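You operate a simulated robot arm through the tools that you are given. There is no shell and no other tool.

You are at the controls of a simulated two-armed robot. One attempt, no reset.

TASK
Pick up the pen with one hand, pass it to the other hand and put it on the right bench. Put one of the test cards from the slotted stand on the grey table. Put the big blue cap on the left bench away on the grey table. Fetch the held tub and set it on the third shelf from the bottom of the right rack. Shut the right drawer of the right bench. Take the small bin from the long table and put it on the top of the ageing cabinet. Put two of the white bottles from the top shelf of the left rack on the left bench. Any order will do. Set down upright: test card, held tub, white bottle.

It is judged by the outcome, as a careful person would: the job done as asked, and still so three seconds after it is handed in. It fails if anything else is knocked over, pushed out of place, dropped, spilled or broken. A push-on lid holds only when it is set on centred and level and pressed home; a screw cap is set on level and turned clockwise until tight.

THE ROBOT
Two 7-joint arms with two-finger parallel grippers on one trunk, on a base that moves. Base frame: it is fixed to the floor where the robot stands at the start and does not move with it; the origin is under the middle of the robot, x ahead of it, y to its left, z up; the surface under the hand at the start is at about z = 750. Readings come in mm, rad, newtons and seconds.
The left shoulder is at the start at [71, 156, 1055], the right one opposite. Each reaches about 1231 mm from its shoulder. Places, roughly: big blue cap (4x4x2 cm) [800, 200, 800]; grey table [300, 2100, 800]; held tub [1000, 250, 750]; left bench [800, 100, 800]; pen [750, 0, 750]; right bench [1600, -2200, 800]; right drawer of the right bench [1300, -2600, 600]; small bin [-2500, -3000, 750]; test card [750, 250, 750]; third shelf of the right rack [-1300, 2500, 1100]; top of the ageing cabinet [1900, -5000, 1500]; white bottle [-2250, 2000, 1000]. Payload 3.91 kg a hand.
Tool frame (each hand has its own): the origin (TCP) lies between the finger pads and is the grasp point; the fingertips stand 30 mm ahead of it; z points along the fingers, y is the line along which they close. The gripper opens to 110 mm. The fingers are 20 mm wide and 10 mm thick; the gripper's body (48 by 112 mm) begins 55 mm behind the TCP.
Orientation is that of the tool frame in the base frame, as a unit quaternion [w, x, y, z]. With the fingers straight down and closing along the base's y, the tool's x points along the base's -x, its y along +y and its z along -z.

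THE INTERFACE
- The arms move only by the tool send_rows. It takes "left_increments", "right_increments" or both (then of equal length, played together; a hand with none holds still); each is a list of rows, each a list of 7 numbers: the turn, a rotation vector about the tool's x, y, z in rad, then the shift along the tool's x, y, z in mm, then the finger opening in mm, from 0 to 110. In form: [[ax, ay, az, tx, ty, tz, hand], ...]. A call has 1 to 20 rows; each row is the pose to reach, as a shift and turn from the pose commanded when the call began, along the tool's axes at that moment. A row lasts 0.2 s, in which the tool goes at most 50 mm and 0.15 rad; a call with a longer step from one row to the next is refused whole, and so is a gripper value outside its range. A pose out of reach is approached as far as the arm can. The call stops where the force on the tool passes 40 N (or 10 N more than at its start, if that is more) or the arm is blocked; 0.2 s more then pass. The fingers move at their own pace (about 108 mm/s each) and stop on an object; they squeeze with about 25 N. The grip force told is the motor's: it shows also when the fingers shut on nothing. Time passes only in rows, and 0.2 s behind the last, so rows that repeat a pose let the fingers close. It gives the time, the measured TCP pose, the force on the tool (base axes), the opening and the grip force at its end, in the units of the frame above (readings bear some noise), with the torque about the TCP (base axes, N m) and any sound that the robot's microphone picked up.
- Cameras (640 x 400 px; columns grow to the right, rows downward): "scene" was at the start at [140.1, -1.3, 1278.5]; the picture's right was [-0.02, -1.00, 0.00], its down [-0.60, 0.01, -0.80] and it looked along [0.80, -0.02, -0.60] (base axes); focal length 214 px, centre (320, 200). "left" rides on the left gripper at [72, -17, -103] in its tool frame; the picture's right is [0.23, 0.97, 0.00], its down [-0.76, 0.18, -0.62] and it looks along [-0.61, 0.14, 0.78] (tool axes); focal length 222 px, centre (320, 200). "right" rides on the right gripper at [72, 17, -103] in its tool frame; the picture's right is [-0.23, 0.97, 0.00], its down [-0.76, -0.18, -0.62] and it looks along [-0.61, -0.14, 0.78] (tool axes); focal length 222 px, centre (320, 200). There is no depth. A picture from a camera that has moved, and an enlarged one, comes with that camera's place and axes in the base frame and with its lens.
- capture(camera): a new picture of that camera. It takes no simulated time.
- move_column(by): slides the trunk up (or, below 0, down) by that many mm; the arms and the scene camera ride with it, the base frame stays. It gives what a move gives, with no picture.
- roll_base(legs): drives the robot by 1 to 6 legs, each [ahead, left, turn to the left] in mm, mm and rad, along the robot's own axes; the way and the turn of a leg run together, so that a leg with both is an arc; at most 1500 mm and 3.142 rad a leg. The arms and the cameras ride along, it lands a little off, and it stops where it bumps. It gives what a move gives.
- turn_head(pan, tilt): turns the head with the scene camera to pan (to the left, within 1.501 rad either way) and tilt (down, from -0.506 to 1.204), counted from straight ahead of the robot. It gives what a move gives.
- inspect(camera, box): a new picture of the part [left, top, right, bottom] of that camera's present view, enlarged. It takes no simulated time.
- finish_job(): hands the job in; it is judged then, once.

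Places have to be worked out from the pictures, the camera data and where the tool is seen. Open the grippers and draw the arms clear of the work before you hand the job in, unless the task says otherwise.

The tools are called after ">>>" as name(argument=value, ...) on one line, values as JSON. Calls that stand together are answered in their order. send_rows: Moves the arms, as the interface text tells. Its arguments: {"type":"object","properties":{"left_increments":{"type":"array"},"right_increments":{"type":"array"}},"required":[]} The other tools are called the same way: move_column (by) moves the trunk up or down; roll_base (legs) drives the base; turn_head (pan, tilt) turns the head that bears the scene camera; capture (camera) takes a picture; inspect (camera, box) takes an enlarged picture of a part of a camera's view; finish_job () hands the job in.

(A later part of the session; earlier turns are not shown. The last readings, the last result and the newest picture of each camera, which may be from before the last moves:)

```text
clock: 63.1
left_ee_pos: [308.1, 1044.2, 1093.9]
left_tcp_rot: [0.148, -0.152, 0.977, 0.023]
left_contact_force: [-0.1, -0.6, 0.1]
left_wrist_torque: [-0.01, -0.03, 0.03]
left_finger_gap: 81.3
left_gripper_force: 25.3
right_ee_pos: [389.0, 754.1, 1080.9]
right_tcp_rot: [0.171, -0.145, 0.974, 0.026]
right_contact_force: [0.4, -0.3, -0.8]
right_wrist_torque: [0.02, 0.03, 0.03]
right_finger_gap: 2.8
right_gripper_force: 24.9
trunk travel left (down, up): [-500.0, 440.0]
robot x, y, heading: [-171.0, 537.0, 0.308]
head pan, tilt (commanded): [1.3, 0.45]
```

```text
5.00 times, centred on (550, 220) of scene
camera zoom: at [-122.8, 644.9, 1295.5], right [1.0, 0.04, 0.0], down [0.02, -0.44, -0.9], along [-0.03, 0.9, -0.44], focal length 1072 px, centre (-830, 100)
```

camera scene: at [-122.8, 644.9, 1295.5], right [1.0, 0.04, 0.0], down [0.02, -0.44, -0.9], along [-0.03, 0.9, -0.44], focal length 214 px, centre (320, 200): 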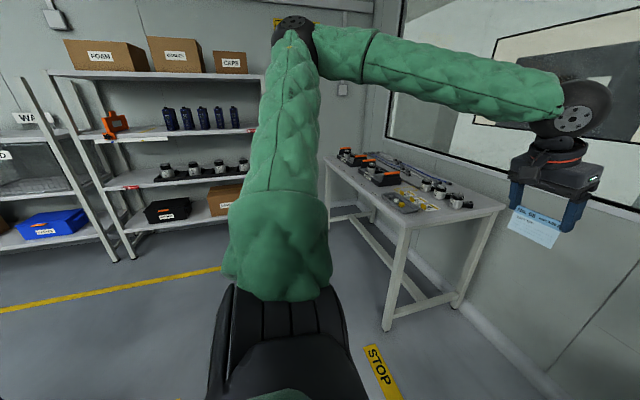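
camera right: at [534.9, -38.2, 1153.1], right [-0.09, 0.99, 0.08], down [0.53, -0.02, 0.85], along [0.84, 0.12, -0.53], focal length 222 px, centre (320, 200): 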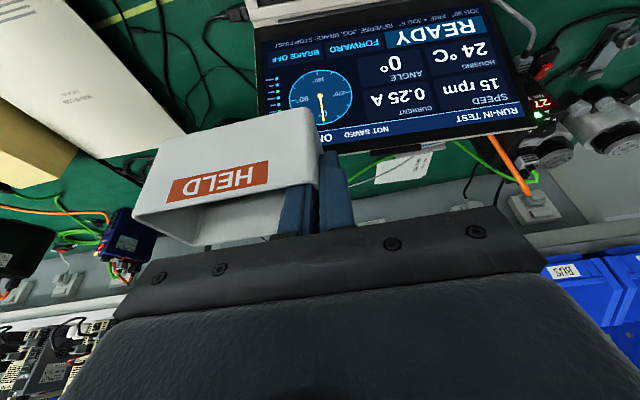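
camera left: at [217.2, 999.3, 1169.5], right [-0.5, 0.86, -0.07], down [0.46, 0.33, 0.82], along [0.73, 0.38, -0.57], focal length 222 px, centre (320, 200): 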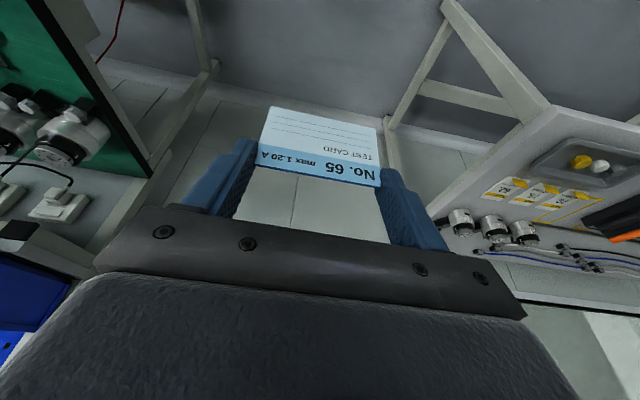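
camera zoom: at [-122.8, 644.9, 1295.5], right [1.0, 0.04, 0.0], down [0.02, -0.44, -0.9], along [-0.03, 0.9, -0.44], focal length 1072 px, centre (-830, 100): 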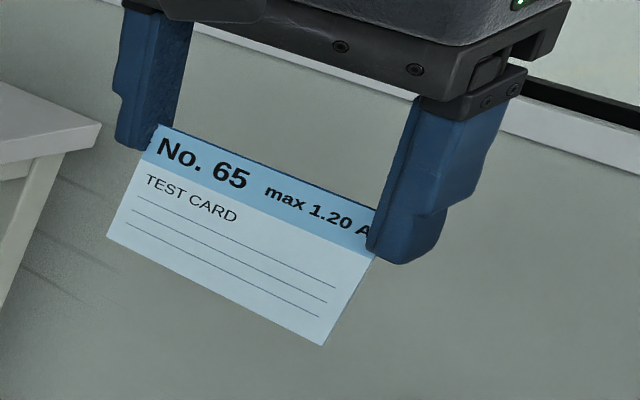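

The card hangs within about 0.02 rad of vertical, its bottom edge level. I drive left another 490 mm so the left hand can set it down at the table's free near-front corner.

>>> roll_base(legs=[[0, 490, 0]])

>>> turn_head(pan=0.75, tilt=0.6)

>>> capture(camera="scene")

>>> capture(camera="left")

```text
clock: 66.0
left_ee_pos: [160.8, 1508.3, 1092.8]
left_tcp_rot: [0.147, -0.151, 0.977, 0.022]
left_contact_force: [0.2, 0.4, 0.5]
left_wrist_torque: [-0.04, -0.03, -0.03]
left_finger_gap: 81.5
left_gripper_force: 24.8
right_ee_pos: [241.2, 1218.4, 1081.2]
right_tcp_rot: [0.171, -0.147, 0.974, 0.027]
right_contact_force: [0.2, -1.2, -1.5]
right_wrist_torque: [0.05, 0.03, -0.03]
right_finger_gap: 2.9
right_gripper_force: 24.7
trunk travel left (down, up): [-500.0, 440.0]
robot x, y, heading: [-316.8, 1002.3, 0.307]
head pan, tilt (commanded): [1.3, 0.45]
```

```text
clock: 67.0
left_ee_pos: [160.1, 1507.8, 1093.9]
left_tcp_rot: [0.147, -0.151, 0.977, 0.022]
left_contact_force: [0.4, -0.6, -0.3]
left_wrist_torque: [0.0, 0.02, -0.01]
left_finger_gap: 81.5
left_gripper_force: 25.1
right_ee_pos: [241.7, 1217.4, 1081.6]
right_tcp_rot: [0.172, -0.147, 0.974, 0.026]
right_contact_force: [0.9, -0.3, -2.0]
right_wrist_torque: [0.06, 0.02, 0.01]
right_finger_gap: 2.7
right_gripper_force: 24.7
trunk travel left (down, up): [-500.0, 440.0]
robot x, y, heading: [-315.3, 998.9, 0.306]
head pan, tilt (commanded): [0.75, 0.6]
```

```text
taken
camera scene: at [-222.7, 1092.7, 1282.0], right [0.87, -0.49, 0.0], down [-0.28, -0.49, -0.82], along [0.4, 0.72, -0.57], focal length 214 px, centre (320, 200)
```

scene: 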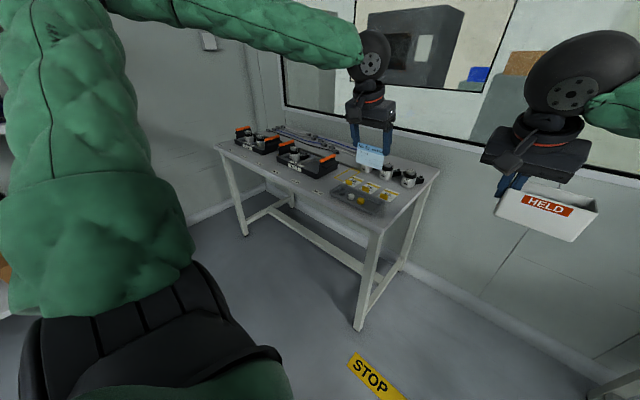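

```text
taken
camera left: at [70.4, 1462.2, 1169.6], right [-0.5, 0.86, -0.07], down [0.46, 0.33, 0.82], along [0.73, 0.38, -0.57], focal length 222 px, centre (320, 200)
```

left: 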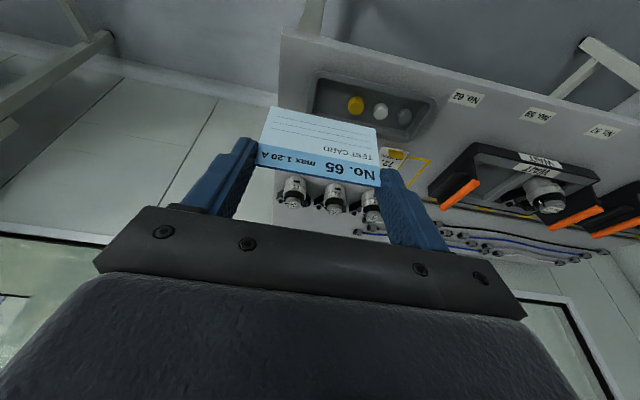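

I zoom on the table corner area from both cameras to fix the placing spot.

>>> inspect(camera="scene", box=[320, 130, 460, 250])

>>> inspect(camera="left", box=[250, 0, 460, 130])

```text
3.33 times, centred on (390, 190) of scene
camera zoom: at [-222.7, 1092.7, 1282.0], right [0.87, -0.49, 0.0], down [-0.28, -0.49, -0.82], along [0.4, 0.72, -0.57], focal length 715 px, centre (87, 233)
```

zoom: 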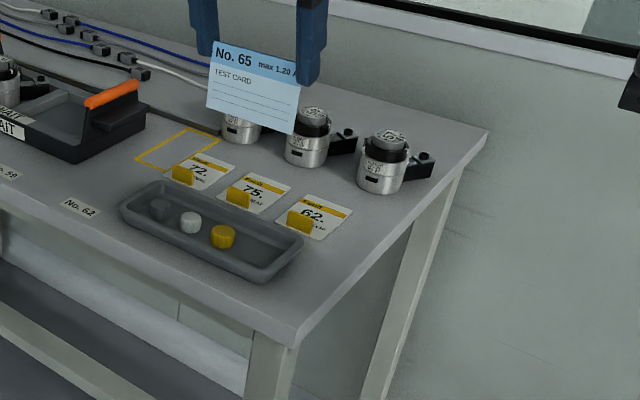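

```text
3.05 times, centred on (355, 65) of left
camera zoom: at [70.4, 1462.2, 1169.6], right [-0.5, 0.86, -0.07], down [0.46, 0.33, 0.82], along [0.73, 0.38, -0.57], focal length 677 px, centre (213, 611)
```

zoom: 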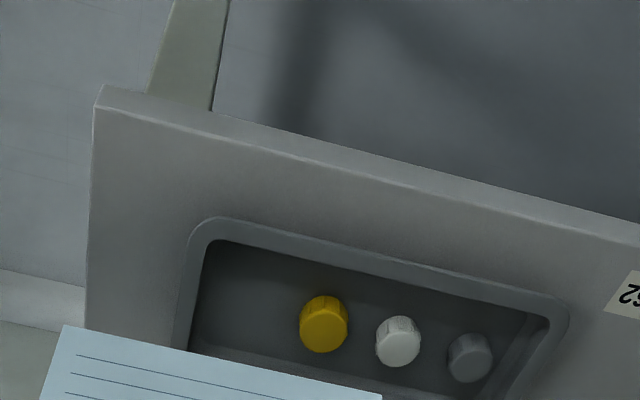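

The table top is at about z=795, and the best free strip runs along its near end (about 58 mm wide), so the card should stand parallel to that edge. I turn the left hand 90° to the left about the vertical, keeping the card upright.

>>> send_rows(left_increments=[[-0.0422, 0, -0.1364, 0, 0, 0, 70], [-0.0844, 0, -0.2728, 0, 0, 0, 70], [-0.1266, 0, -0.4092, 0, 0, 0, 70], [-0.1688, 0, -0.5456, 0, 0, 0, 70], [-0.211, 0, -0.682, 0, 0, 0, 70], [-0.2532, 0, -0.8184, 0, 0, 0, 70], [-0.2954, 0, -0.9548, 0, 0, 0, 70], [-0.3376, 0, -1.0912, 0, 0, 0, 70], [-0.3798, 0, -1.2276, 0, 0, 0, 70], [-0.422, 0, -1.364, 0, 0, 0, 70], [-0.4642, 0, -1.5004, 0, 0, 0, 70]])

>>> capture(camera="left")

>>> capture(camera="scene")

```text
clock: 69.4
left_ee_pos: [161.7, 1507.2, 1093.0]
left_tcp_rot: [-0.088, 0.798, -0.584, -0.121]
left_contact_force: [-0.3, 0.0, -0.3]
left_wrist_torque: [0.01, -0.01, -0.03]
left_finger_gap: 81.7
left_gripper_force: 24.7
right_ee_pos: [243.1, 1218.4, 1081.9]
right_tcp_rot: [0.171, -0.147, 0.974, 0.027]
right_contact_force: [0.0, 0.2, -1.3]
right_wrist_torque: [0.03, 0.03, 0.01]
right_finger_gap: 2.7
right_gripper_force: 24.4
trunk travel left (down, up): [-500.0, 440.0]
robot x, y, heading: [-319.3, 1000.1, 0.307]
head pan, tilt (commanded): [0.75, 0.6]
```

```text
taken
camera left: at [207.4, 1417.8, 1169.9], right [-0.86, -0.5, -0.07], down [-0.33, 0.46, 0.82], along [-0.38, 0.73, -0.57], focal length 222 px, centre (320, 200)
```

left: 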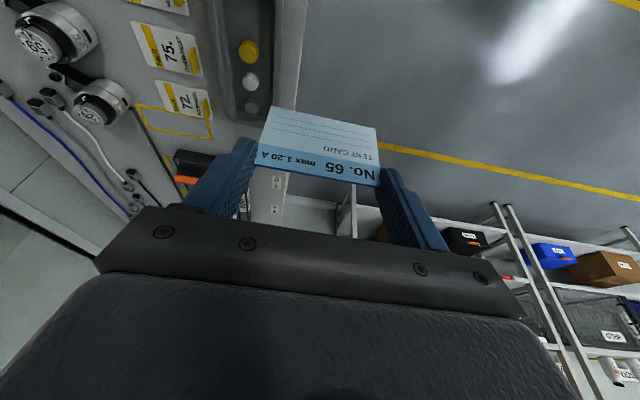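

```text
taken
camera scene: at [-222.3, 1092.4, 1282.0], right [0.87, -0.49, 0.0], down [-0.28, -0.49, -0.82], along [0.4, 0.72, -0.57], focal length 214 px, centre (320, 200)
```

scene: 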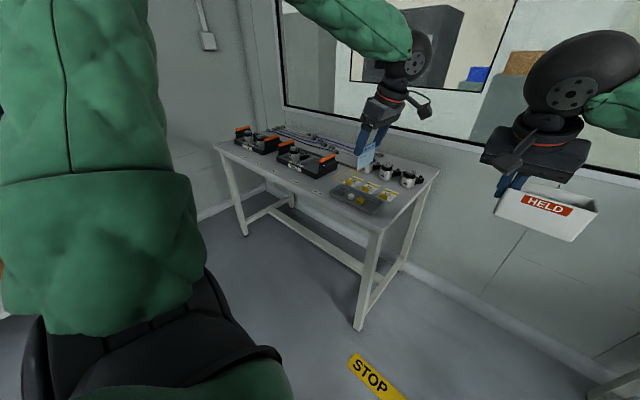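

The rotation worked with the card steady. I now move it over the near-end strip at base ≈[300,1508] and check from above.

>>> send_rows(left_increments=[[0, 0, 0, 12.8, -44.2, -4, 70], [0, 0, 0, 25.5, -88.4, -8, 70], [0, 0, 0, 38.3, -132.6, -11.9, 70], [0, 0, 0, 52, -132.6, 30, 70], [0, 0, 0, 64, -132.6, 70, 70]])

>>> capture(camera="left")

>>> inspect(camera="scene", box=[310, 90, 470, 250])

```text
clock: 70.6
left_ee_pos: [302.0, 1506.1, 1006.3]
left_tcp_rot: [-0.088, 0.797, -0.584, -0.121]
left_contact_force: [-0.3, 0.6, -1.2]
left_wrist_torque: [0.0, 0.02, 0.02]
left_finger_gap: 81.4
left_gripper_force: 24.6
right_ee_pos: [244.1, 1218.2, 1080.7]
right_tcp_rot: [0.17, -0.146, 0.974, 0.027]
right_contact_force: [0.0, 0.4, -1.8]
right_wrist_torque: [0.02, 0.05, 0.01]
right_finger_gap: 2.7
right_gripper_force: 25.4
trunk travel left (down, up): [-500.0, 440.0]
robot x, y, heading: [-315.6, 1000.5, 0.305]
head pan, tilt (commanded): [0.75, 0.6]
```

```text
taken
camera left: at [346.7, 1417.4, 1082.3], right [-0.86, -0.5, -0.07], down [-0.33, 0.46, 0.82], along [-0.38, 0.73, -0.57], focal length 222 px, centre (320, 200)
```

left: 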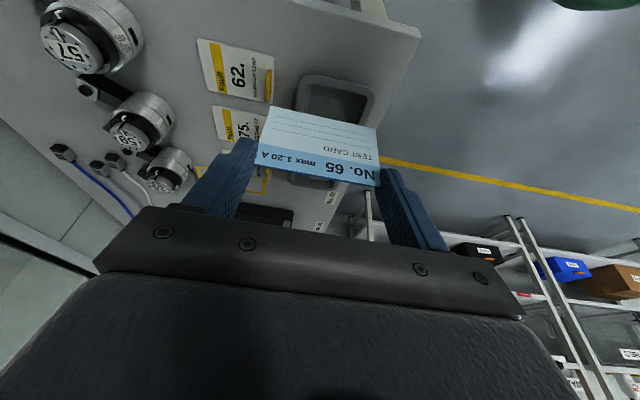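

```text
2.50 times, centred on (390, 170) of scene
camera zoom: at [-221.1, 1092.9, 1281.9], right [0.87, -0.49, 0.0], down [-0.28, -0.49, -0.82], along [0.4, 0.72, -0.57], focal length 536 px, centre (145, 275)
```

zoom: 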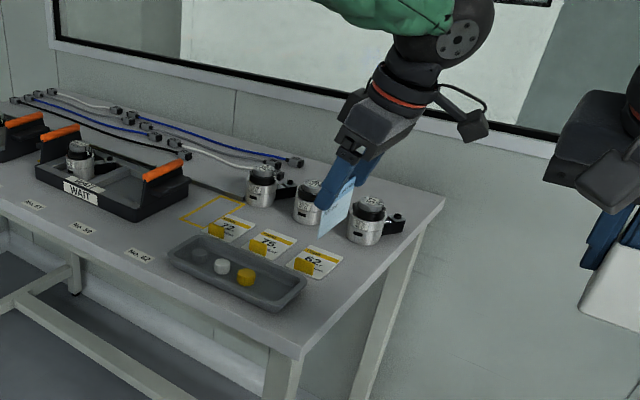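

Relative to the table corner the card center is 93 mm along and 22 mm in from the near-end edge, with the tray 60 mm in. I shift it 7 mm inward and lower to about 15 mm above the surface.

>>> send_rows(left_increments=[[0, 0, 0, 10, 0, 40, 70], [0, 0, 0, 20, 0.1, 80, 70], [0, 0, 0, 29.1, 0.2, 117.7, 70], [0, 0, 0, 29.1, 0.2, 117.7, 70]])

>>> capture(camera="left")

>>> inspect(camera="scene", box=[350, 140, 450, 220])

```text
clock: 71.6
left_ee_pos: [300.6, 1516.5, 885.7]
left_tcp_rot: [-0.088, 0.798, -0.583, -0.12]
left_contact_force: [0.8, 1.0, 0.6]
left_wrist_torque: [-0.02, 0.0, -0.01]
left_finger_gap: 81.4
left_gripper_force: 25.0
right_ee_pos: [242.4, 1218.3, 1080.8]
right_tcp_rot: [0.173, -0.147, 0.974, 0.027]
right_contact_force: [-0.2, -1.1, -1.0]
right_wrist_torque: [0.05, 0.05, 0.01]
right_finger_gap: 2.8
right_gripper_force: 24.8
trunk travel left (down, up): [-500.0, 440.0]
robot x, y, heading: [-318.3, 996.8, 0.307]
head pan, tilt (commanded): [0.75, 0.6]
```

```text
taken
camera left: at [345.3, 1426.3, 961.3], right [-0.86, -0.5, -0.07], down [-0.33, 0.46, 0.82], along [-0.38, 0.73, -0.57], focal length 222 px, centre (320, 200)
```

left: 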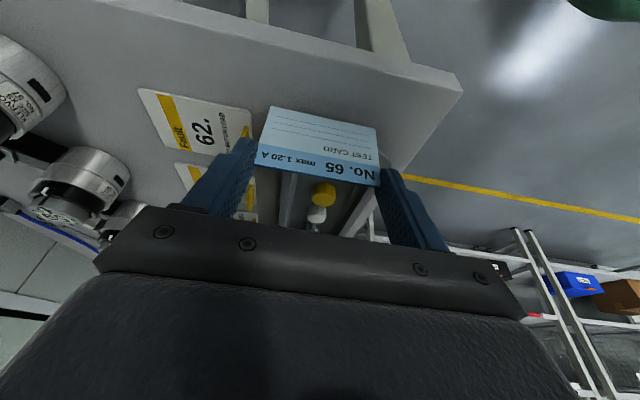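

```text
5.00 times, centred on (400, 180) of scene
camera zoom: at [-223.2, 1091.9, 1282.2], right [0.87, -0.49, 0.0], down [-0.28, -0.49, -0.83], along [0.41, 0.72, -0.56], focal length 1072 px, centre (-80, 300)
```

zoom: 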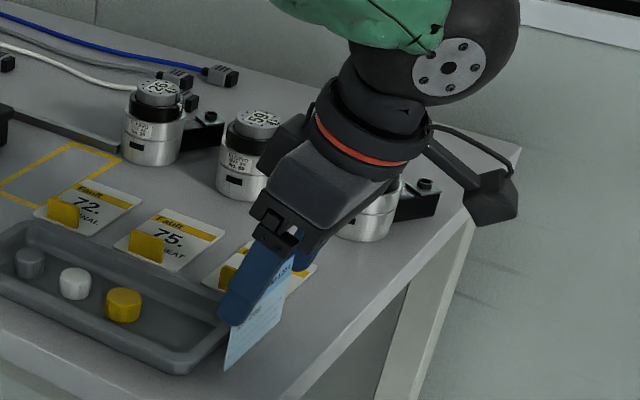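

I lower 9 mm, then continue in small steps until a light contact force shows.

>>> send_rows(left_increments=[[0, 0, 0, 1.3, 0, 4.3, 70], [0, 0, 0, 2.7, 0, 8.6, 70]])

>>> send_rows(left_increments=[[0, 0, 0, 0.9, 0, 2.9, 70], [0, 0, 0, 0.9, 0, 2.9, 70]])

>>> inspect(camera="scene", box=[370, 180, 430, 220])

```text
clock: 72.2
left_ee_pos: [299.0, 1517.3, 876.7]
left_tcp_rot: [-0.088, 0.798, -0.584, -0.121]
left_contact_force: [1.0, -0.9, 0.3]
left_wrist_torque: [-0.03, 0.03, 0.02]
left_finger_gap: 81.6
left_gripper_force: 24.8
right_ee_pos: [243.6, 1217.3, 1082.0]
right_tcp_rot: [0.171, -0.146, 0.974, 0.027]
right_contact_force: [0.2, 0.6, -1.4]
right_wrist_torque: [0.02, 0.07, -0.04]
right_finger_gap: 2.8
right_gripper_force: 25.3
trunk travel left (down, up): [-500.0, 440.0]
robot x, y, heading: [-314.8, 998.0, 0.307]
head pan, tilt (commanded): [0.75, 0.6]
```

```text
clock: 72.8
left_ee_pos: [297.6, 1516.6, 874.1]
left_tcp_rot: [-0.089, 0.798, -0.584, -0.12]
left_contact_force: [0.1, 0.2, 2.1]
left_wrist_torque: [0.03, -0.04, -0.03]
left_finger_gap: 81.5
left_gripper_force: 25.2
right_ee_pos: [242.1, 1217.7, 1081.3]
right_tcp_rot: [0.172, -0.147, 0.974, 0.026]
right_contact_force: [0.6, -0.3, -1.6]
right_wrist_torque: [0.04, 0.01, 0.02]
right_finger_gap: 2.8
right_gripper_force: 24.7
trunk travel left (down, up): [-500.0, 440.0]
robot x, y, heading: [-317.6, 1002.4, 0.307]
head pan, tilt (commanded): [0.75, 0.6]
```

```text
10.00 times, centred on (400, 200) of scene
camera zoom: at [-222.5, 1092.4, 1282.1], right [0.87, -0.49, 0.0], down [-0.28, -0.49, -0.82], along [0.4, 0.72, -0.57], focal length 2145 px, centre (-480, 200)
```

zoom: 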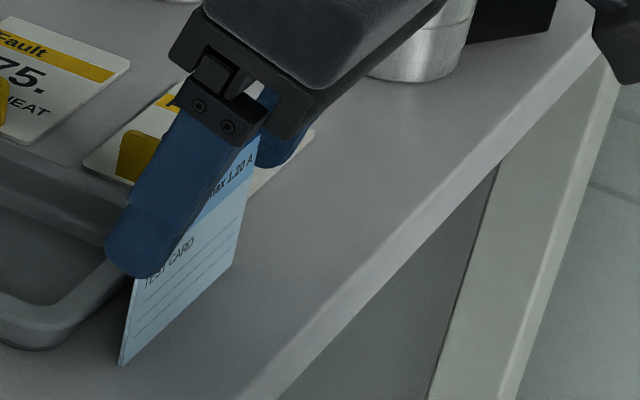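

A light contact (~2 N) shows. I zoom closer to verify that the card is vertical before letting go.

>>> inspect(camera="scene", box=[374, 184, 414, 220])

>>> inspect(camera="left", box=[230, 60, 420, 220])

```text
11.11 times, centred on (394, 202) of scene
camera zoom: at [-222.5, 1092.4, 1282.1], right [0.87, -0.49, 0.0], down [-0.28, -0.49, -0.82], along [0.4, 0.72, -0.57], focal length 2383 px, centre (-502, 178)
```

zoom: 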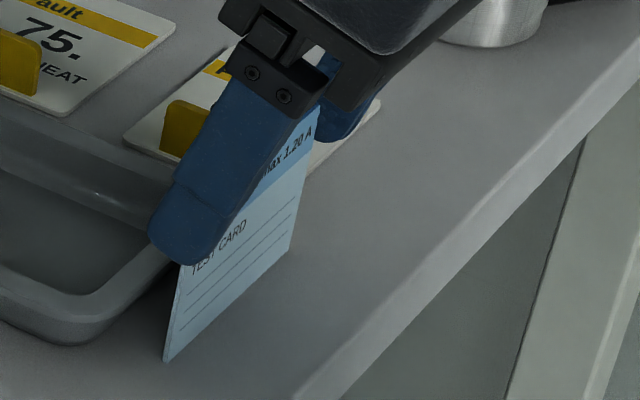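

```text
2.50 times, centred on (325, 140) of left
camera zoom: at [343.7, 1426.1, 950.7], right [-0.86, -0.5, -0.07], down [-0.33, 0.46, 0.82], along [-0.38, 0.73, -0.57], focal length 555 px, centre (308, 350)
```

zoom: 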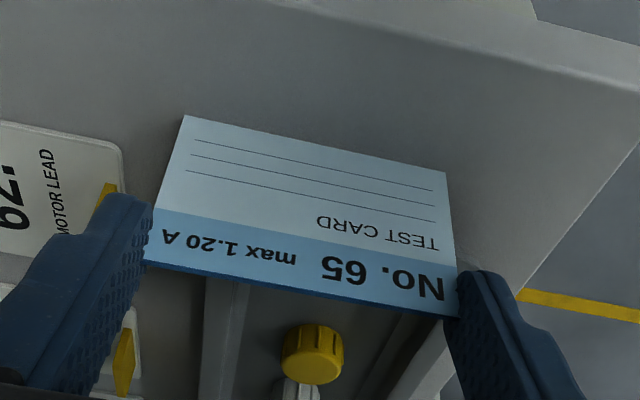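

The card is within about 2° of vertical; I lift 2 mm, correct the pitch by 0.03 rad, and lower again to light contact.

>>> send_rows(left_increments=[[0, 0, 0, -0.6, 0, -1.9, 70], [0, -0.03, 0, -0.6, 0, -1.9, 70], [0, -0.03, 0, 0, 0, 0.2, 70], [0, -0.03, 0, 0.3, 0, 1.1, 70]])

>>> inspect(camera="scene", box=[374, 184, 414, 220])

```text
clock: 73.8
left_ee_pos: [298.4, 1516.3, 874.1]
left_tcp_rot: [-0.097, 0.796, -0.582, -0.133]
left_contact_force: [0.4, 0.2, 3.8]
left_wrist_torque: [0.02, -0.01, -0.02]
left_finger_gap: 81.4
left_gripper_force: 25.2
right_ee_pos: [242.2, 1217.1, 1080.9]
right_tcp_rot: [0.172, -0.147, 0.974, 0.027]
right_contact_force: [-0.3, 0.3, -0.4]
right_wrist_torque: [0.03, 0.03, -0.02]
right_finger_gap: 2.7
right_gripper_force: 25.4
trunk travel left (down, up): [-500.0, 440.0]
robot x, y, heading: [-314.8, 999.8, 0.316]
head pan, tilt (commanded): [0.75, 0.6]
```

```text
11.11 times, centred on (394, 202) of scene
camera zoom: at [-222.6, 1092.2, 1282.1], right [0.87, -0.49, 0.0], down [-0.28, -0.49, -0.82], along [0.4, 0.72, -0.57], focal length 2383 px, centre (-502, 178)
```

zoom: 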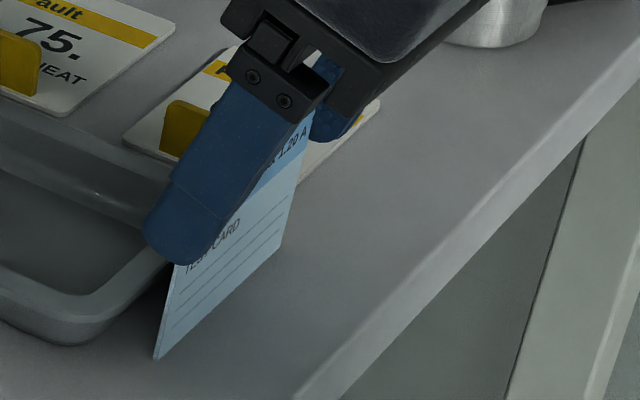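

The card's edges now match the vertical direction. I open the fingers to release it.

>>> send_rows(left_increments=[[0, 0, 0, 0, 0, 0, 86], [0, 0, 0, 0, 0, 0, 100], [0, 0, 0, 0, 0, 0, 104], [0, 0, 0, 0, 0, 0, 104]])

>>> inspect(camera="scene", box=[374, 184, 414, 220])

>>> inspect(camera="left", box=[230, 60, 420, 220])

```text
clock: 74.8
left_ee_pos: [298.3, 1517.2, 874.0]
left_tcp_rot: [-0.096, 0.796, -0.583, -0.132]
left_contact_force: [0.0, 1.4, 0.0]
left_wrist_torque: [0.01, -0.01, 0.0]
left_finger_gap: 103.9
left_gripper_force: 0.1
right_ee_pos: [243.5, 1216.5, 1080.2]
right_tcp_rot: [0.171, -0.146, 0.974, 0.027]
right_contact_force: [0.1, -0.4, -1.1]
right_wrist_torque: [0.07, 0.01, 0.0]
right_finger_gap: 2.9
right_gripper_force: 25.2
trunk travel left (down, up): [-500.0, 440.0]
robot x, y, heading: [-313.2, 999.6, 0.308]
head pan, tilt (commanded): [0.75, 0.6]
```

```text
11.11 times, centred on (394, 202) of scene
camera zoom: at [-222.4, 1092.5, 1282.0], right [0.87, -0.49, 0.0], down [-0.28, -0.49, -0.82], along [0.4, 0.72, -0.57], focal length 2383 px, centre (-502, 178)
```

zoom: 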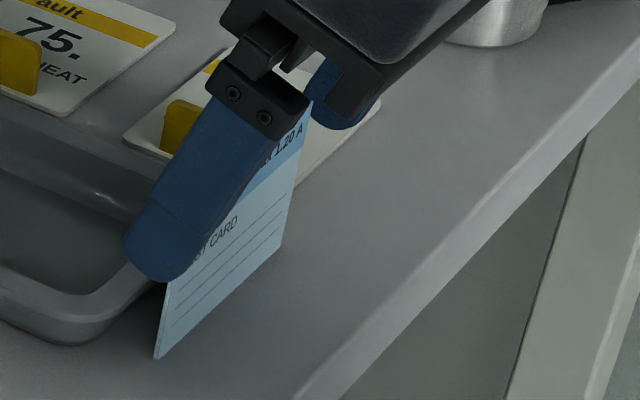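

```text
2.50 times, centred on (325, 140) of left
camera zoom: at [343.5, 1424.6, 946.8], right [-0.86, -0.5, -0.07], down [-0.33, 0.44, 0.84], along [-0.39, 0.75, -0.54], focal length 555 px, centre (308, 350)
```

zoom: 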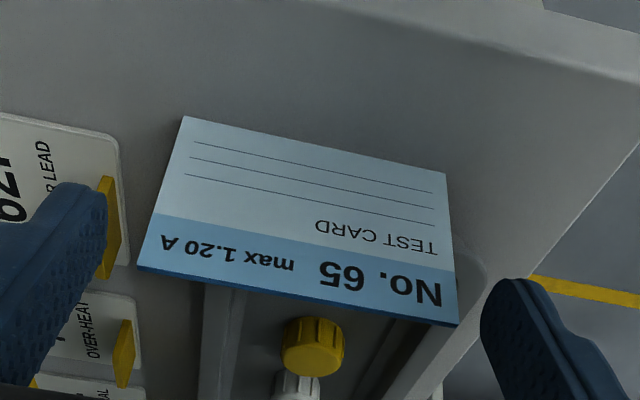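

The card stands on its own. I withdraw the left hand along its axis and check the card again.

>>> send_rows(left_increments=[[0, 0, 0, 0, 0, -15, 106], [0, 0, 0, 0, 0, -35, 108], [0, 0, 0, 0, 0, -70, 108], [0, 0, 0, 0, 0, -115, 108], [0, 0, 0, 0, 0, -160, 108]])

>>> inspect(camera="scene", box=[350, 160, 450, 240])

>>> capture(camera="left")

```text
clock: 76.0
left_ee_pos: [317.9, 1465.0, 1024.6]
left_tcp_rot: [-0.096, 0.796, -0.582, -0.131]
left_contact_force: [-0.5, 0.5, -0.4]
left_wrist_torque: [-0.01, 0.01, -0.01]
left_finger_gap: 107.8
left_gripper_force: 0.0
right_ee_pos: [241.6, 1216.9, 1080.3]
right_tcp_rot: [0.171, -0.147, 0.974, 0.026]
right_contact_force: [-0.5, -0.5, -1.8]
right_wrist_torque: [0.07, 0.04, 0.04]
right_finger_gap: 2.5
right_gripper_force: 25.0
trunk travel left (down, up): [-500.0, 440.0]
robot x, y, heading: [-316.1, 992.7, 0.311]
head pan, tilt (commanded): [0.75, 0.6]
```

```text
5.00 times, centred on (400, 200) of scene
camera zoom: at [-222.7, 1091.9, 1282.0], right [0.87, -0.49, 0.0], down [-0.28, -0.49, -0.83], along [0.4, 0.72, -0.56], focal length 1072 px, centre (-80, 200)
```

zoom: 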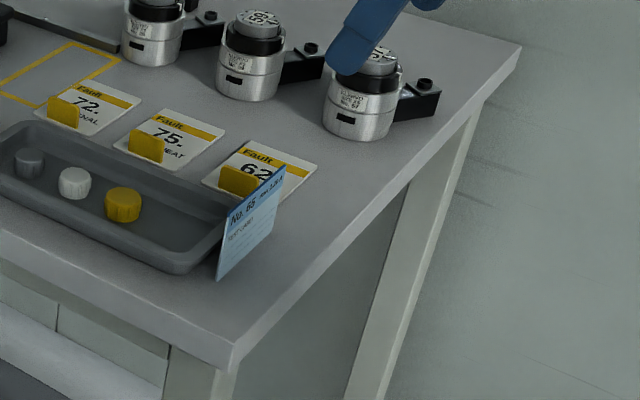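

```text
taken
camera left: at [362.9, 1372.7, 1097.1], right [-0.86, -0.5, -0.07], down [-0.33, 0.44, 0.84], along [-0.39, 0.75, -0.54], focal length 222 px, centre (320, 200)
```

left: 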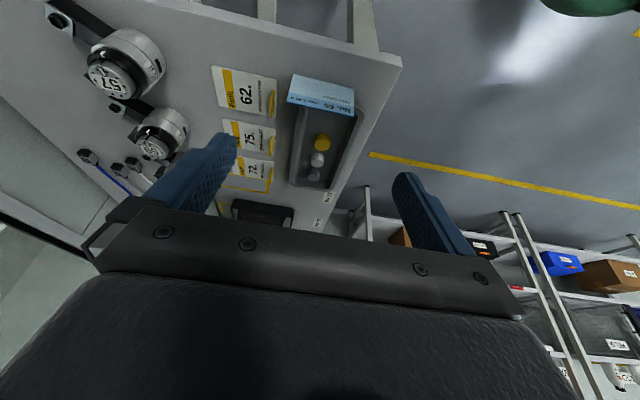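

The card is standing upright on the grey table. I turn the left hand back, raise and retract it.

>>> send_rows(left_increments=[[0, 0, 0, -5, 5, -18, 108], [0.0463, 0, 0.1351, -8, 15, -28, 100], [0.0926, 0, 0.2702, -10, 30, -38, 90], [0.1389, 0, 0.4053, -12, 45, -48, 80], [0.1852, 0, 0.5404, -14, 60, -57, 80], [0.2315, 0, 0.6755, -16, 75, -57, 80], [0.2778, 0, 0.8106, -18, 90, -57, 80], [0.3241, 0, 0.9457, -18.7, 105, -57, 80], [0.3704, 0, 1.0808, -18.7, 120, -57, 80], [0.4167, 0, 1.2159, -18.7, 135, -57, 80], [0.463, 0, 1.351, -18.7, 150, -57, 80], [0.509, 0, 1.486, -18.7, 150, -57, 80]])

>>> roll_base(legs=[[0, 0, 0.8]])

>>> turn_head(pan=0.3, tilt=0.3)

>>> capture(camera="scene")

```text
clock: 78.6
left_ee_pos: [170.7, 1421.3, 1083.3]
left_tcp_rot: [0.163, -0.15, 0.975, 0.025]
left_contact_force: [-0.2, -0.3, -0.3]
left_wrist_torque: [-0.02, 0.0, 0.03]
left_finger_gap: 79.7
left_gripper_force: 0.0
right_ee_pos: [242.4, 1217.6, 1079.9]
right_tcp_rot: [0.172, -0.146, 0.974, 0.026]
right_contact_force: [0.2, -0.1, -1.1]
right_wrist_torque: [0.06, 0.06, 0.04]
right_finger_gap: 2.4
right_gripper_force: 25.4
trunk travel left (down, up): [-500.0, 440.0]
robot x, y, heading: [-319.2, 999.2, 0.307]
head pan, tilt (commanded): [0.75, 0.6]
```

```text
clock: 81.1
left_ee_pos: [-279.3, 1643.8, 1083.6]
left_tcp_rot: [0.14, -0.518, 0.84, 0.087]
left_contact_force: [-0.3, -0.5, 0.0]
left_wrist_torque: [0.03, -0.04, 0.01]
left_finger_gap: 79.8
left_gripper_force: 0.1
right_ee_pos: [-81.9, 1551.7, 1081.1]
right_tcp_rot: [0.148, -0.513, 0.841, 0.091]
right_contact_force: [0.9, 0.2, -2.0]
right_wrist_torque: [0.0, 0.08, 0.01]
right_finger_gap: 2.3
right_gripper_force: 25.2
trunk travel left (down, up): [-500.0, 440.0]
robot x, y, heading: [-310.6, 995.8, 1.104]
head pan, tilt (commanded): [0.75, 0.6]
```

```text
clock: 82.0
left_ee_pos: [-278.1, 1642.0, 1083.9]
left_tcp_rot: [0.139, -0.518, 0.84, 0.087]
left_contact_force: [-0.2, -0.2, -0.6]
left_wrist_torque: [-0.01, 0.0, -0.02]
left_finger_gap: 80.1
left_gripper_force: 0.0
right_ee_pos: [-81.0, 1552.0, 1080.7]
right_tcp_rot: [0.147, -0.514, 0.84, 0.091]
right_contact_force: [-1.0, -0.4, -1.1]
right_wrist_torque: [0.01, 0.05, 0.02]
right_finger_gap: 2.6
right_gripper_force: 25.6
trunk travel left (down, up): [-500.0, 440.0]
robot x, y, heading: [-317.1, 998.5, 1.099]
head pan, tilt (commanded): [0.3, 0.3]
```

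```text
taken
camera scene: at [-276.4, 1137.5, 1309.4], right [0.99, -0.16, 0.0], down [-0.05, -0.29, -0.95], along [0.16, 0.94, -0.3], focal length 214 px, centre (320, 200)
```

scene: 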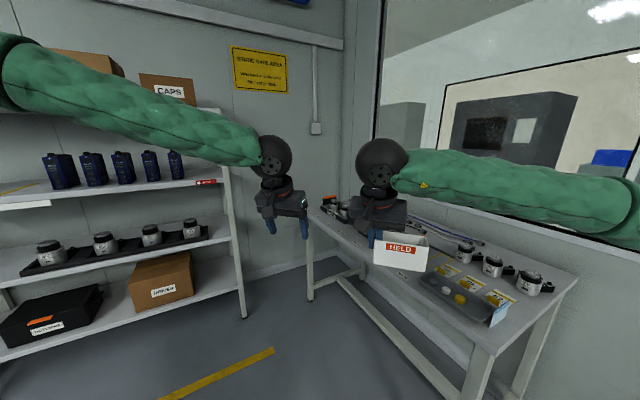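

Now I turn the rest of the way to face the racks squarely and raise the trunk by 100 mm for the third shelf.

>>> roll_base(legs=[[0, 0, 0.775]])

>>> move_column(by=100)

>>> turn_head(pan=0.0, tilt=0.2)

>>> capture(camera="scene")

```text
clock: 84.5
left_ee_pos: [-753.0, 1473.6, 1083.9]
left_tcp_rot: [-0.096, 0.805, -0.57, -0.134]
left_contact_force: [-0.4, -0.5, -0.2]
left_wrist_torque: [0.03, -0.01, 0.0]
left_finger_gap: 79.9
left_gripper_force: 0.0
right_ee_pos: [-550.6, 1550.4, 1081.5]
right_tcp_rot: [-0.1, 0.801, -0.573, -0.142]
right_contact_force: [0.2, -1.3, -0.6]
right_wrist_torque: [-0.01, 0.06, 0.01]
right_finger_gap: 2.8
right_gripper_force: 24.8
trunk travel left (down, up): [-500.0, 440.0]
robot x, y, heading: [-314.8, 996.2, 1.909]
head pan, tilt (commanded): [0.3, 0.3]
```

```text
clock: 85.8
left_ee_pos: [-753.2, 1473.9, 1184.1]
left_tcp_rot: [-0.095, 0.805, -0.571, -0.133]
left_contact_force: [-0.8, -0.2, -0.1]
left_wrist_torque: [0.02, 0.01, 0.03]
left_finger_gap: 80.0
left_gripper_force: 0.0
right_ee_pos: [-550.9, 1552.6, 1180.3]
right_tcp_rot: [-0.1, 0.801, -0.573, -0.142]
right_contact_force: [-0.6, -0.4, -1.6]
right_wrist_torque: [0.0, 0.03, -0.02]
right_finger_gap: 2.8
right_gripper_force: 24.5
trunk travel left (down, up): [-600.0, 340.0]
robot x, y, heading: [-316.9, 998.6, 1.908]
head pan, tilt (commanded): [0.3, 0.3]
```

```text
clock: 86.6
left_ee_pos: [-752.9, 1473.3, 1184.0]
left_tcp_rot: [-0.095, 0.805, -0.571, -0.133]
left_contact_force: [0.0, 0.5, -0.1]
left_wrist_torque: [0.02, 0.02, -0.03]
left_finger_gap: 79.8
left_gripper_force: 0.1
right_ee_pos: [-550.7, 1552.0, 1181.6]
right_tcp_rot: [-0.1, 0.801, -0.573, -0.141]
right_contact_force: [0.0, -0.3, -2.2]
right_wrist_torque: [-0.02, 0.03, -0.03]
right_finger_gap: 2.7
right_gripper_force: 24.8
trunk travel left (down, up): [-600.0, 340.0]
robot x, y, heading: [-314.5, 1001.5, 1.905]
head pan, tilt (commanded): [0.0, 0.201]
```

```text
taken
camera scene: at [-362.2, 1135.6, 1418.8], right [0.94, 0.33, 0.0], down [0.07, -0.19, -0.98], along [-0.33, 0.92, -0.2], focal length 214 px, centre (320, 200)
```

scene: 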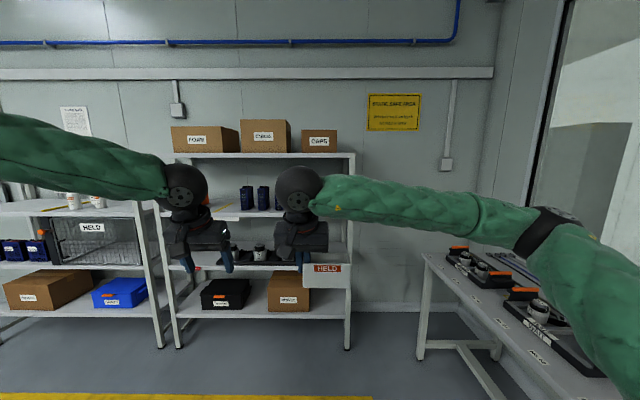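

I zoom on the right rack's third shelf to find the free space and its height.

>>> inspect(camera="scene", box=[150, 120, 370, 260])

>>> capture(camera="right")

>>> capture(camera="left")

```text
2.86 times, centred on (260, 190) of scene
camera zoom: at [-362.2, 1135.6, 1418.8], right [0.94, 0.33, 0.0], down [0.07, -0.19, -0.98], along [-0.33, 0.92, -0.2], focal length 613 px, centre (491, 229)
```

zoom: 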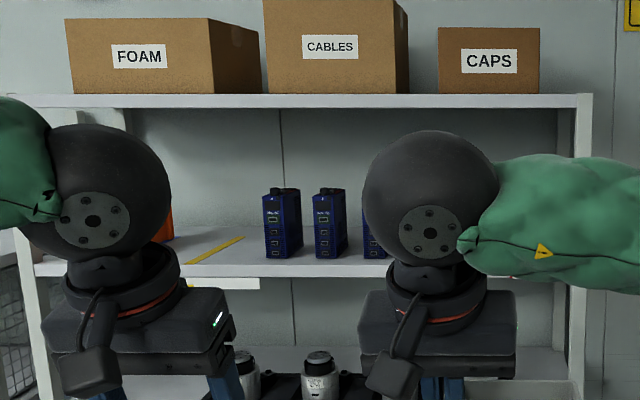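

```text
taken
camera right: at [-532.2, 1448.4, 1253.0], right [-0.99, -0.11, 0.08], down [0.01, 0.53, 0.85], along [-0.14, 0.84, -0.53], focal length 222 px, centre (320, 200)
```

right: 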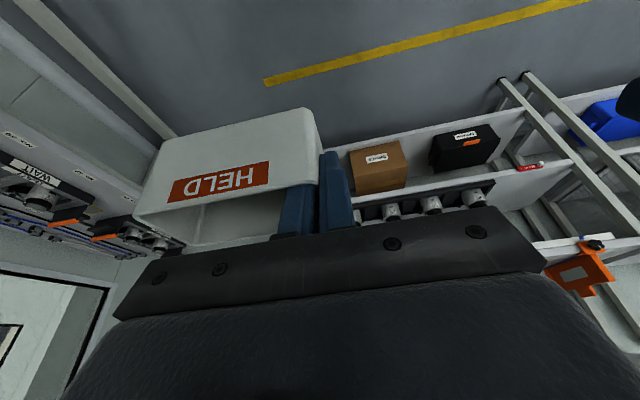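

```text
taken
camera left: at [-703.6, 1383.0, 1257.2], right [-0.85, -0.53, -0.07], down [-0.34, 0.43, 0.84], along [-0.41, 0.73, -0.54], focal length 222 px, centre (320, 200)
```

left: 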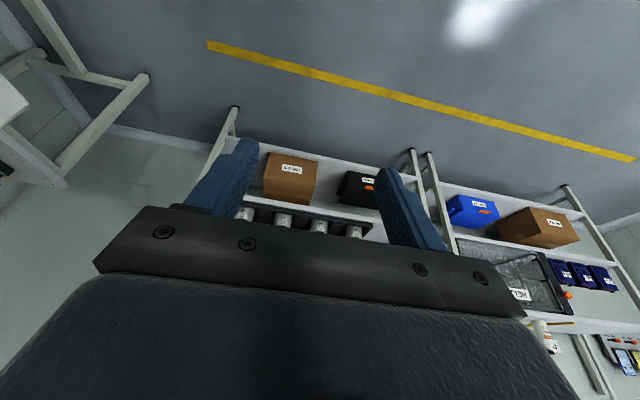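

The front 130 mm of the third shelf is free in front of the blue devices, with an open space at its right end. I drive forward 600 mm and 84 mm to the right, then re-check.

>>> roll_base(legs=[[600, -84, 0]])

>>> capture(camera="scene")

>>> capture(camera="right")

```text
clock: 90.1
left_ee_pos: [-875.3, 2081.1, 1184.8]
left_tcp_rot: [-0.094, 0.805, -0.57, -0.134]
left_contact_force: [0.9, -0.6, 0.9]
left_wrist_torque: [0.01, 0.01, 0.02]
left_finger_gap: 80.1
left_gripper_force: 0.0
right_ee_pos: [-674.8, 2160.5, 1181.1]
right_tcp_rot: [-0.1, 0.801, -0.573, -0.141]
right_contact_force: [0.8, 0.2, -2.3]
right_wrist_torque: [-0.05, 0.08, 0.01]
right_finger_gap: 2.9
right_gripper_force: 24.7
trunk travel left (down, up): [-600.0, 340.0]
robot x, y, heading: [-440.3, 1607.5, 1.909]
head pan, tilt (commanded): [0.0, 0.201]
```

```text
taken
camera scene: at [-485.5, 1744.3, 1418.7], right [0.94, 0.33, 0.0], down [0.07, -0.19, -0.98], along [-0.33, 0.92, -0.2], focal length 214 px, centre (320, 200)
```

scene: 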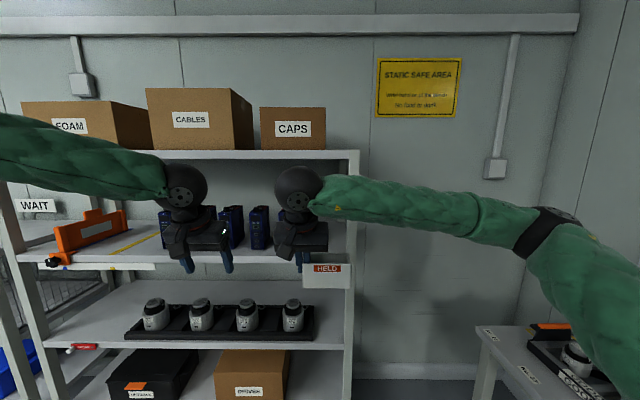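

```text
taken
camera right: at [-655.8, 2056.8, 1252.7], right [-0.99, -0.11, 0.08], down [0.01, 0.53, 0.85], along [-0.14, 0.84, -0.53], focal length 222 px, centre (320, 200)
```

right: 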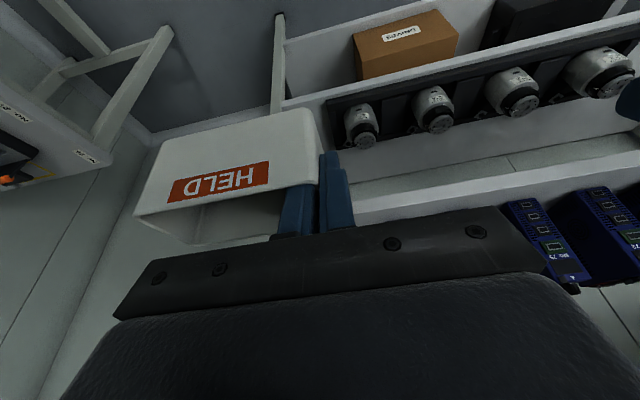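

The tub's right end will be about 30 mm inside the right post. I drive 255 mm further ahead so only a short arm reach remains.

>>> roll_base(legs=[[255, 0, 0]])

>>> turn_head(pan=-0.1, tilt=0.5)

>>> capture(camera="scene")

>>> capture(camera="right")

```text
clock: 91.9
left_ee_pos: [-960.2, 2320.0, 1183.9]
left_tcp_rot: [-0.094, 0.806, -0.569, -0.133]
left_contact_force: [0.3, 0.7, -0.5]
left_wrist_torque: [-0.04, -0.01, 0.03]
left_finger_gap: 79.9
left_gripper_force: 0.0
right_ee_pos: [-758.6, 2398.0, 1181.3]
right_tcp_rot: [-0.101, 0.801, -0.573, -0.142]
right_contact_force: [0.2, 0.8, -1.5]
right_wrist_torque: [-0.03, 0.06, 0.0]
right_finger_gap: 2.8
right_gripper_force: 24.9
trunk travel left (down, up): [-600.0, 340.0]
robot x, y, heading: [-525.8, 1846.1, 1.908]
head pan, tilt (commanded): [0.0, 0.201]
```

```text
clock: 92.7
left_ee_pos: [-960.9, 2318.4, 1183.6]
left_tcp_rot: [-0.096, 0.805, -0.57, -0.134]
left_contact_force: [-0.5, 0.2, -0.8]
left_wrist_torque: [-0.05, -0.02, -0.02]
left_finger_gap: 80.0
left_gripper_force: 0.0
right_ee_pos: [-759.3, 2396.6, 1180.4]
right_tcp_rot: [-0.1, 0.802, -0.572, -0.142]
right_contact_force: [-0.7, -0.3, -1.3]
right_wrist_torque: [-0.04, 0.05, 0.04]
right_finger_gap: 2.9
right_gripper_force: 24.8
trunk travel left (down, up): [-600.0, 340.0]
robot x, y, heading: [-523.7, 1843.0, 1.914]
head pan, tilt (commanded): [-0.099, 0.499]
```

```text
taken
camera scene: at [-560.0, 1982.0, 1391.2], right [0.97, 0.24, 0.0], down [0.11, -0.46, -0.88], along [-0.21, 0.85, -0.48], focal length 214 px, centre (320, 200)
```

scene: 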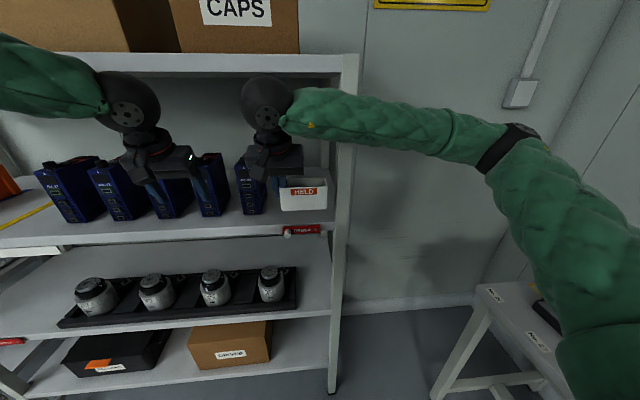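

```text
taken
camera right: at [-740.0, 2294.0, 1253.1], right [-0.99, -0.11, 0.08], down [0.01, 0.53, 0.85], along [-0.14, 0.84, -0.53], focal length 222 px, centre (320, 200)
```

right: 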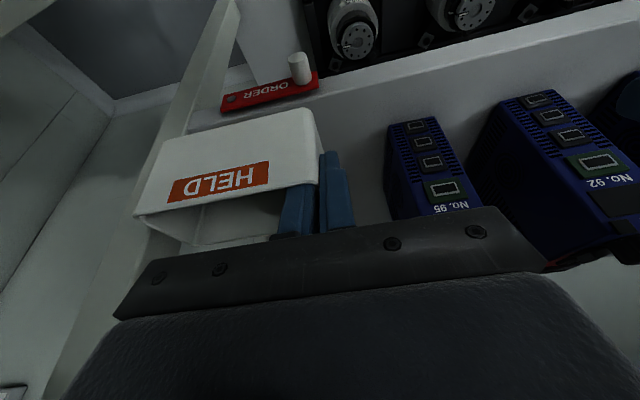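

Device 95's near corner is 74 mm left of the grasp point and the right post about 50 mm beyond the tub's right end, so there is room. I reach forward 90 mm at this height.

>>> send_rows(right_increments=[[0, 0, 0, -28.2, 0, 10.1, 0], [0, 0, 0, -56.5, 0, 20.3, 0], [0, 0, 0, -84.7, 0, 30.4, 0], [0, 0, 0, -84.7, 0, 30.4, 0]])

>>> capture(camera="right")

>>> inspect(camera="scene", box=[200, 60, 380, 260])

```text
clock: 93.9
left_ee_pos: [-945.0, 2299.3, 1197.7]
left_tcp_rot: [-0.1, 0.801, -0.573, -0.14]
left_contact_force: [0.9, 0.1, 0.5]
left_wrist_torque: [0.06, 0.08, 0.06]
left_finger_gap: 79.9
left_gripper_force: 0.0
right_ee_pos: [-775.1, 2437.4, 1184.6]
right_tcp_rot: [-0.109, 0.811, -0.556, -0.145]
right_contact_force: [-0.3, 0.5, -0.9]
right_wrist_torque: [-0.03, 0.01, -0.01]
right_finger_gap: 2.4
right_gripper_force: 25.2
trunk travel left (down, up): [-600.0, 340.0]
robot x, y, heading: [-519.8, 1839.7, 1.902]
head pan, tilt (commanded): [-0.099, 0.499]
stopped in row 4 (right hand): the arm was blocked; the commanded pose is now the measured one
```

```text
taken
camera right: at [-752.8, 2333.8, 1254.6], right [-0.99, -0.15, 0.07], down [-0.02, 0.52, 0.86], along [-0.16, 0.84, -0.51], focal length 222 px, centre (320, 200)
```

right: 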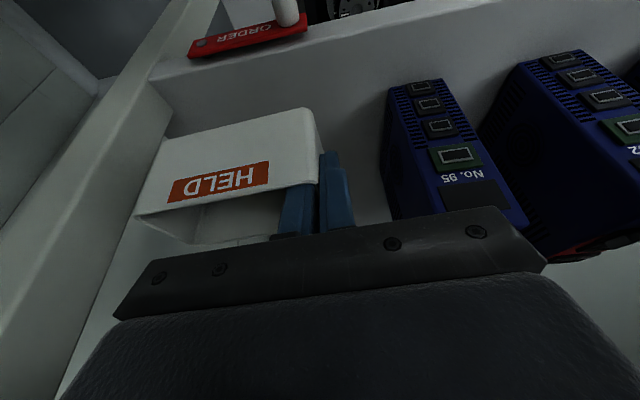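

```text
2.00 times, centred on (290, 160) of scene
camera zoom: at [-546.8, 1953.8, 1396.4], right [0.97, 0.23, 0.0], down [0.11, -0.45, -0.89], along [-0.2, 0.86, -0.46], focal length 429 px, centre (380, 280)
```

zoom: 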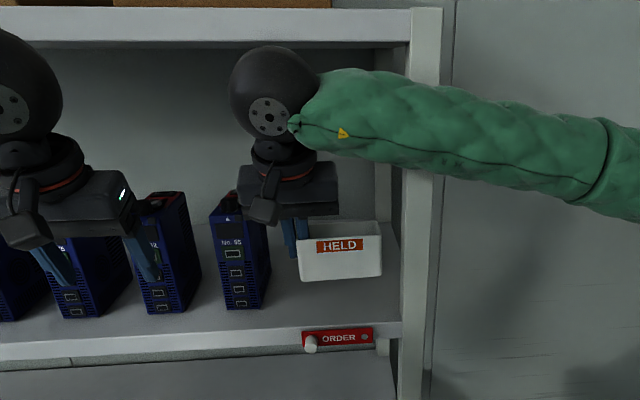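

The right forearm met the rack's right post. I back off at once by 60 mm.

>>> send_rows(right_increments=[[0, 0, 0, 20, 0, -7, 0], [0, 0, 0, 40, 0, -14, 0], [0, 0, 0, 60, 0, -21, 0]])

>>> capture(camera="scene")

>>> capture(camera="right")

```text
clock: 94.7
left_ee_pos: [-955.8, 2317.2, 1184.4]
left_tcp_rot: [-0.095, 0.803, -0.573, -0.134]
left_contact_force: [0.1, -0.4, -0.3]
left_wrist_torque: [-0.02, 0.03, 0.02]
left_finger_gap: 79.8
left_gripper_force: 0.1
right_ee_pos: [-760.8, 2406.8, 1171.2]
right_tcp_rot: [-0.102, 0.809, -0.562, -0.137]
right_contact_force: [-1.0, -1.2, -1.2]
right_wrist_torque: [-0.03, 0.05, -0.01]
right_finger_gap: 2.9
right_gripper_force: 24.8
trunk travel left (down, up): [-600.0, 340.0]
robot x, y, heading: [-516.5, 1842.8, 1.897]
head pan, tilt (commanded): [-0.099, 0.499]
```

```text
taken
camera scene: at [-556.3, 1978.1, 1391.0], right [0.97, 0.23, 0.0], down [0.11, -0.47, -0.88], along [-0.2, 0.85, -0.48], focal length 214 px, centre (320, 200)
```

scene: 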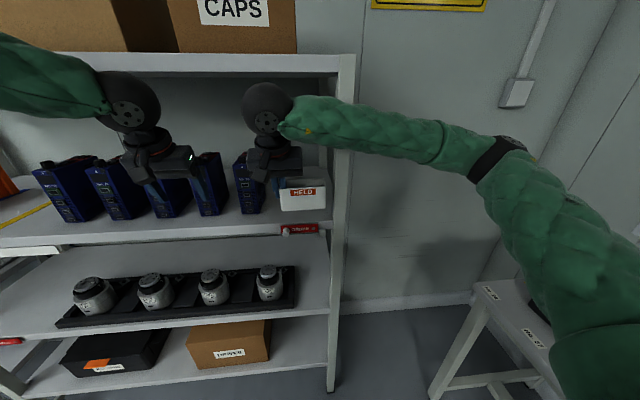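

```text
taken
camera right: at [-739.4, 2304.5, 1243.2], right [-0.99, -0.14, 0.07], down [-0.02, 0.53, 0.85], along [-0.15, 0.83, -0.53], focal length 222 px, centre (320, 200)
```

right: 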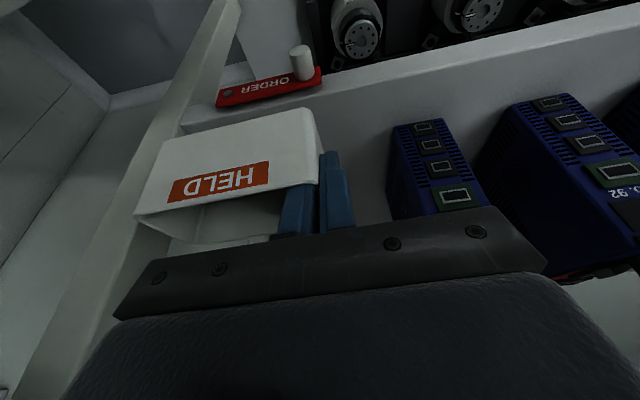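

Nothing on the rack was disturbed. The forearm runs sideways from the right, so I back off, move the base to the left, and will then reach in with the right arm extended forward-right.

>>> roll_base(legs=[[-250, 0, 0], [0, 440, 0]])

>>> capture(camera="scene")

```text
clock: 98.7
left_ee_pos: [-1279.8, 1946.2, 1182.9]
left_tcp_rot: [-0.095, 0.803, -0.573, -0.133]
left_contact_force: [0.0, -0.5, 0.1]
left_wrist_torque: [-0.01, 0.0, -0.02]
left_finger_gap: 79.7
left_gripper_force: 0.1
right_ee_pos: [-1083.8, 2033.3, 1170.5]
right_tcp_rot: [-0.103, 0.808, -0.564, -0.138]
right_contact_force: [0.0, 0.1, -1.5]
right_wrist_torque: [-0.03, 0.07, 0.0]
right_finger_gap: 2.8
right_gripper_force: 24.7
trunk travel left (down, up): [-600.0, 340.0]
robot x, y, heading: [-847.7, 1466.5, 1.901]
head pan, tilt (commanded): [-0.099, 0.499]
```

```text
taken
camera scene: at [-883.0, 1604.5, 1391.1], right [0.97, 0.23, 0.0], down [0.11, -0.47, -0.88], along [-0.2, 0.85, -0.48], focal length 214 px, centre (320, 200)
```

scene: 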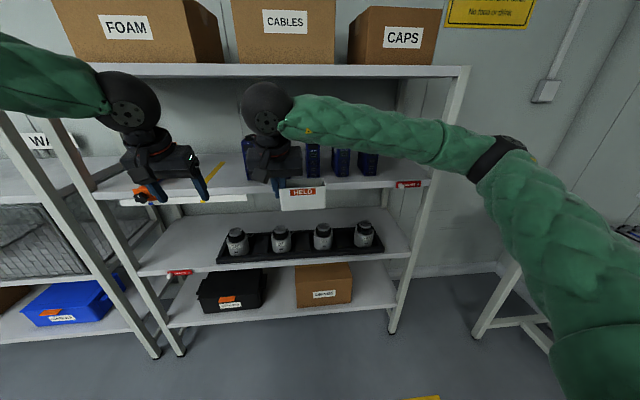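

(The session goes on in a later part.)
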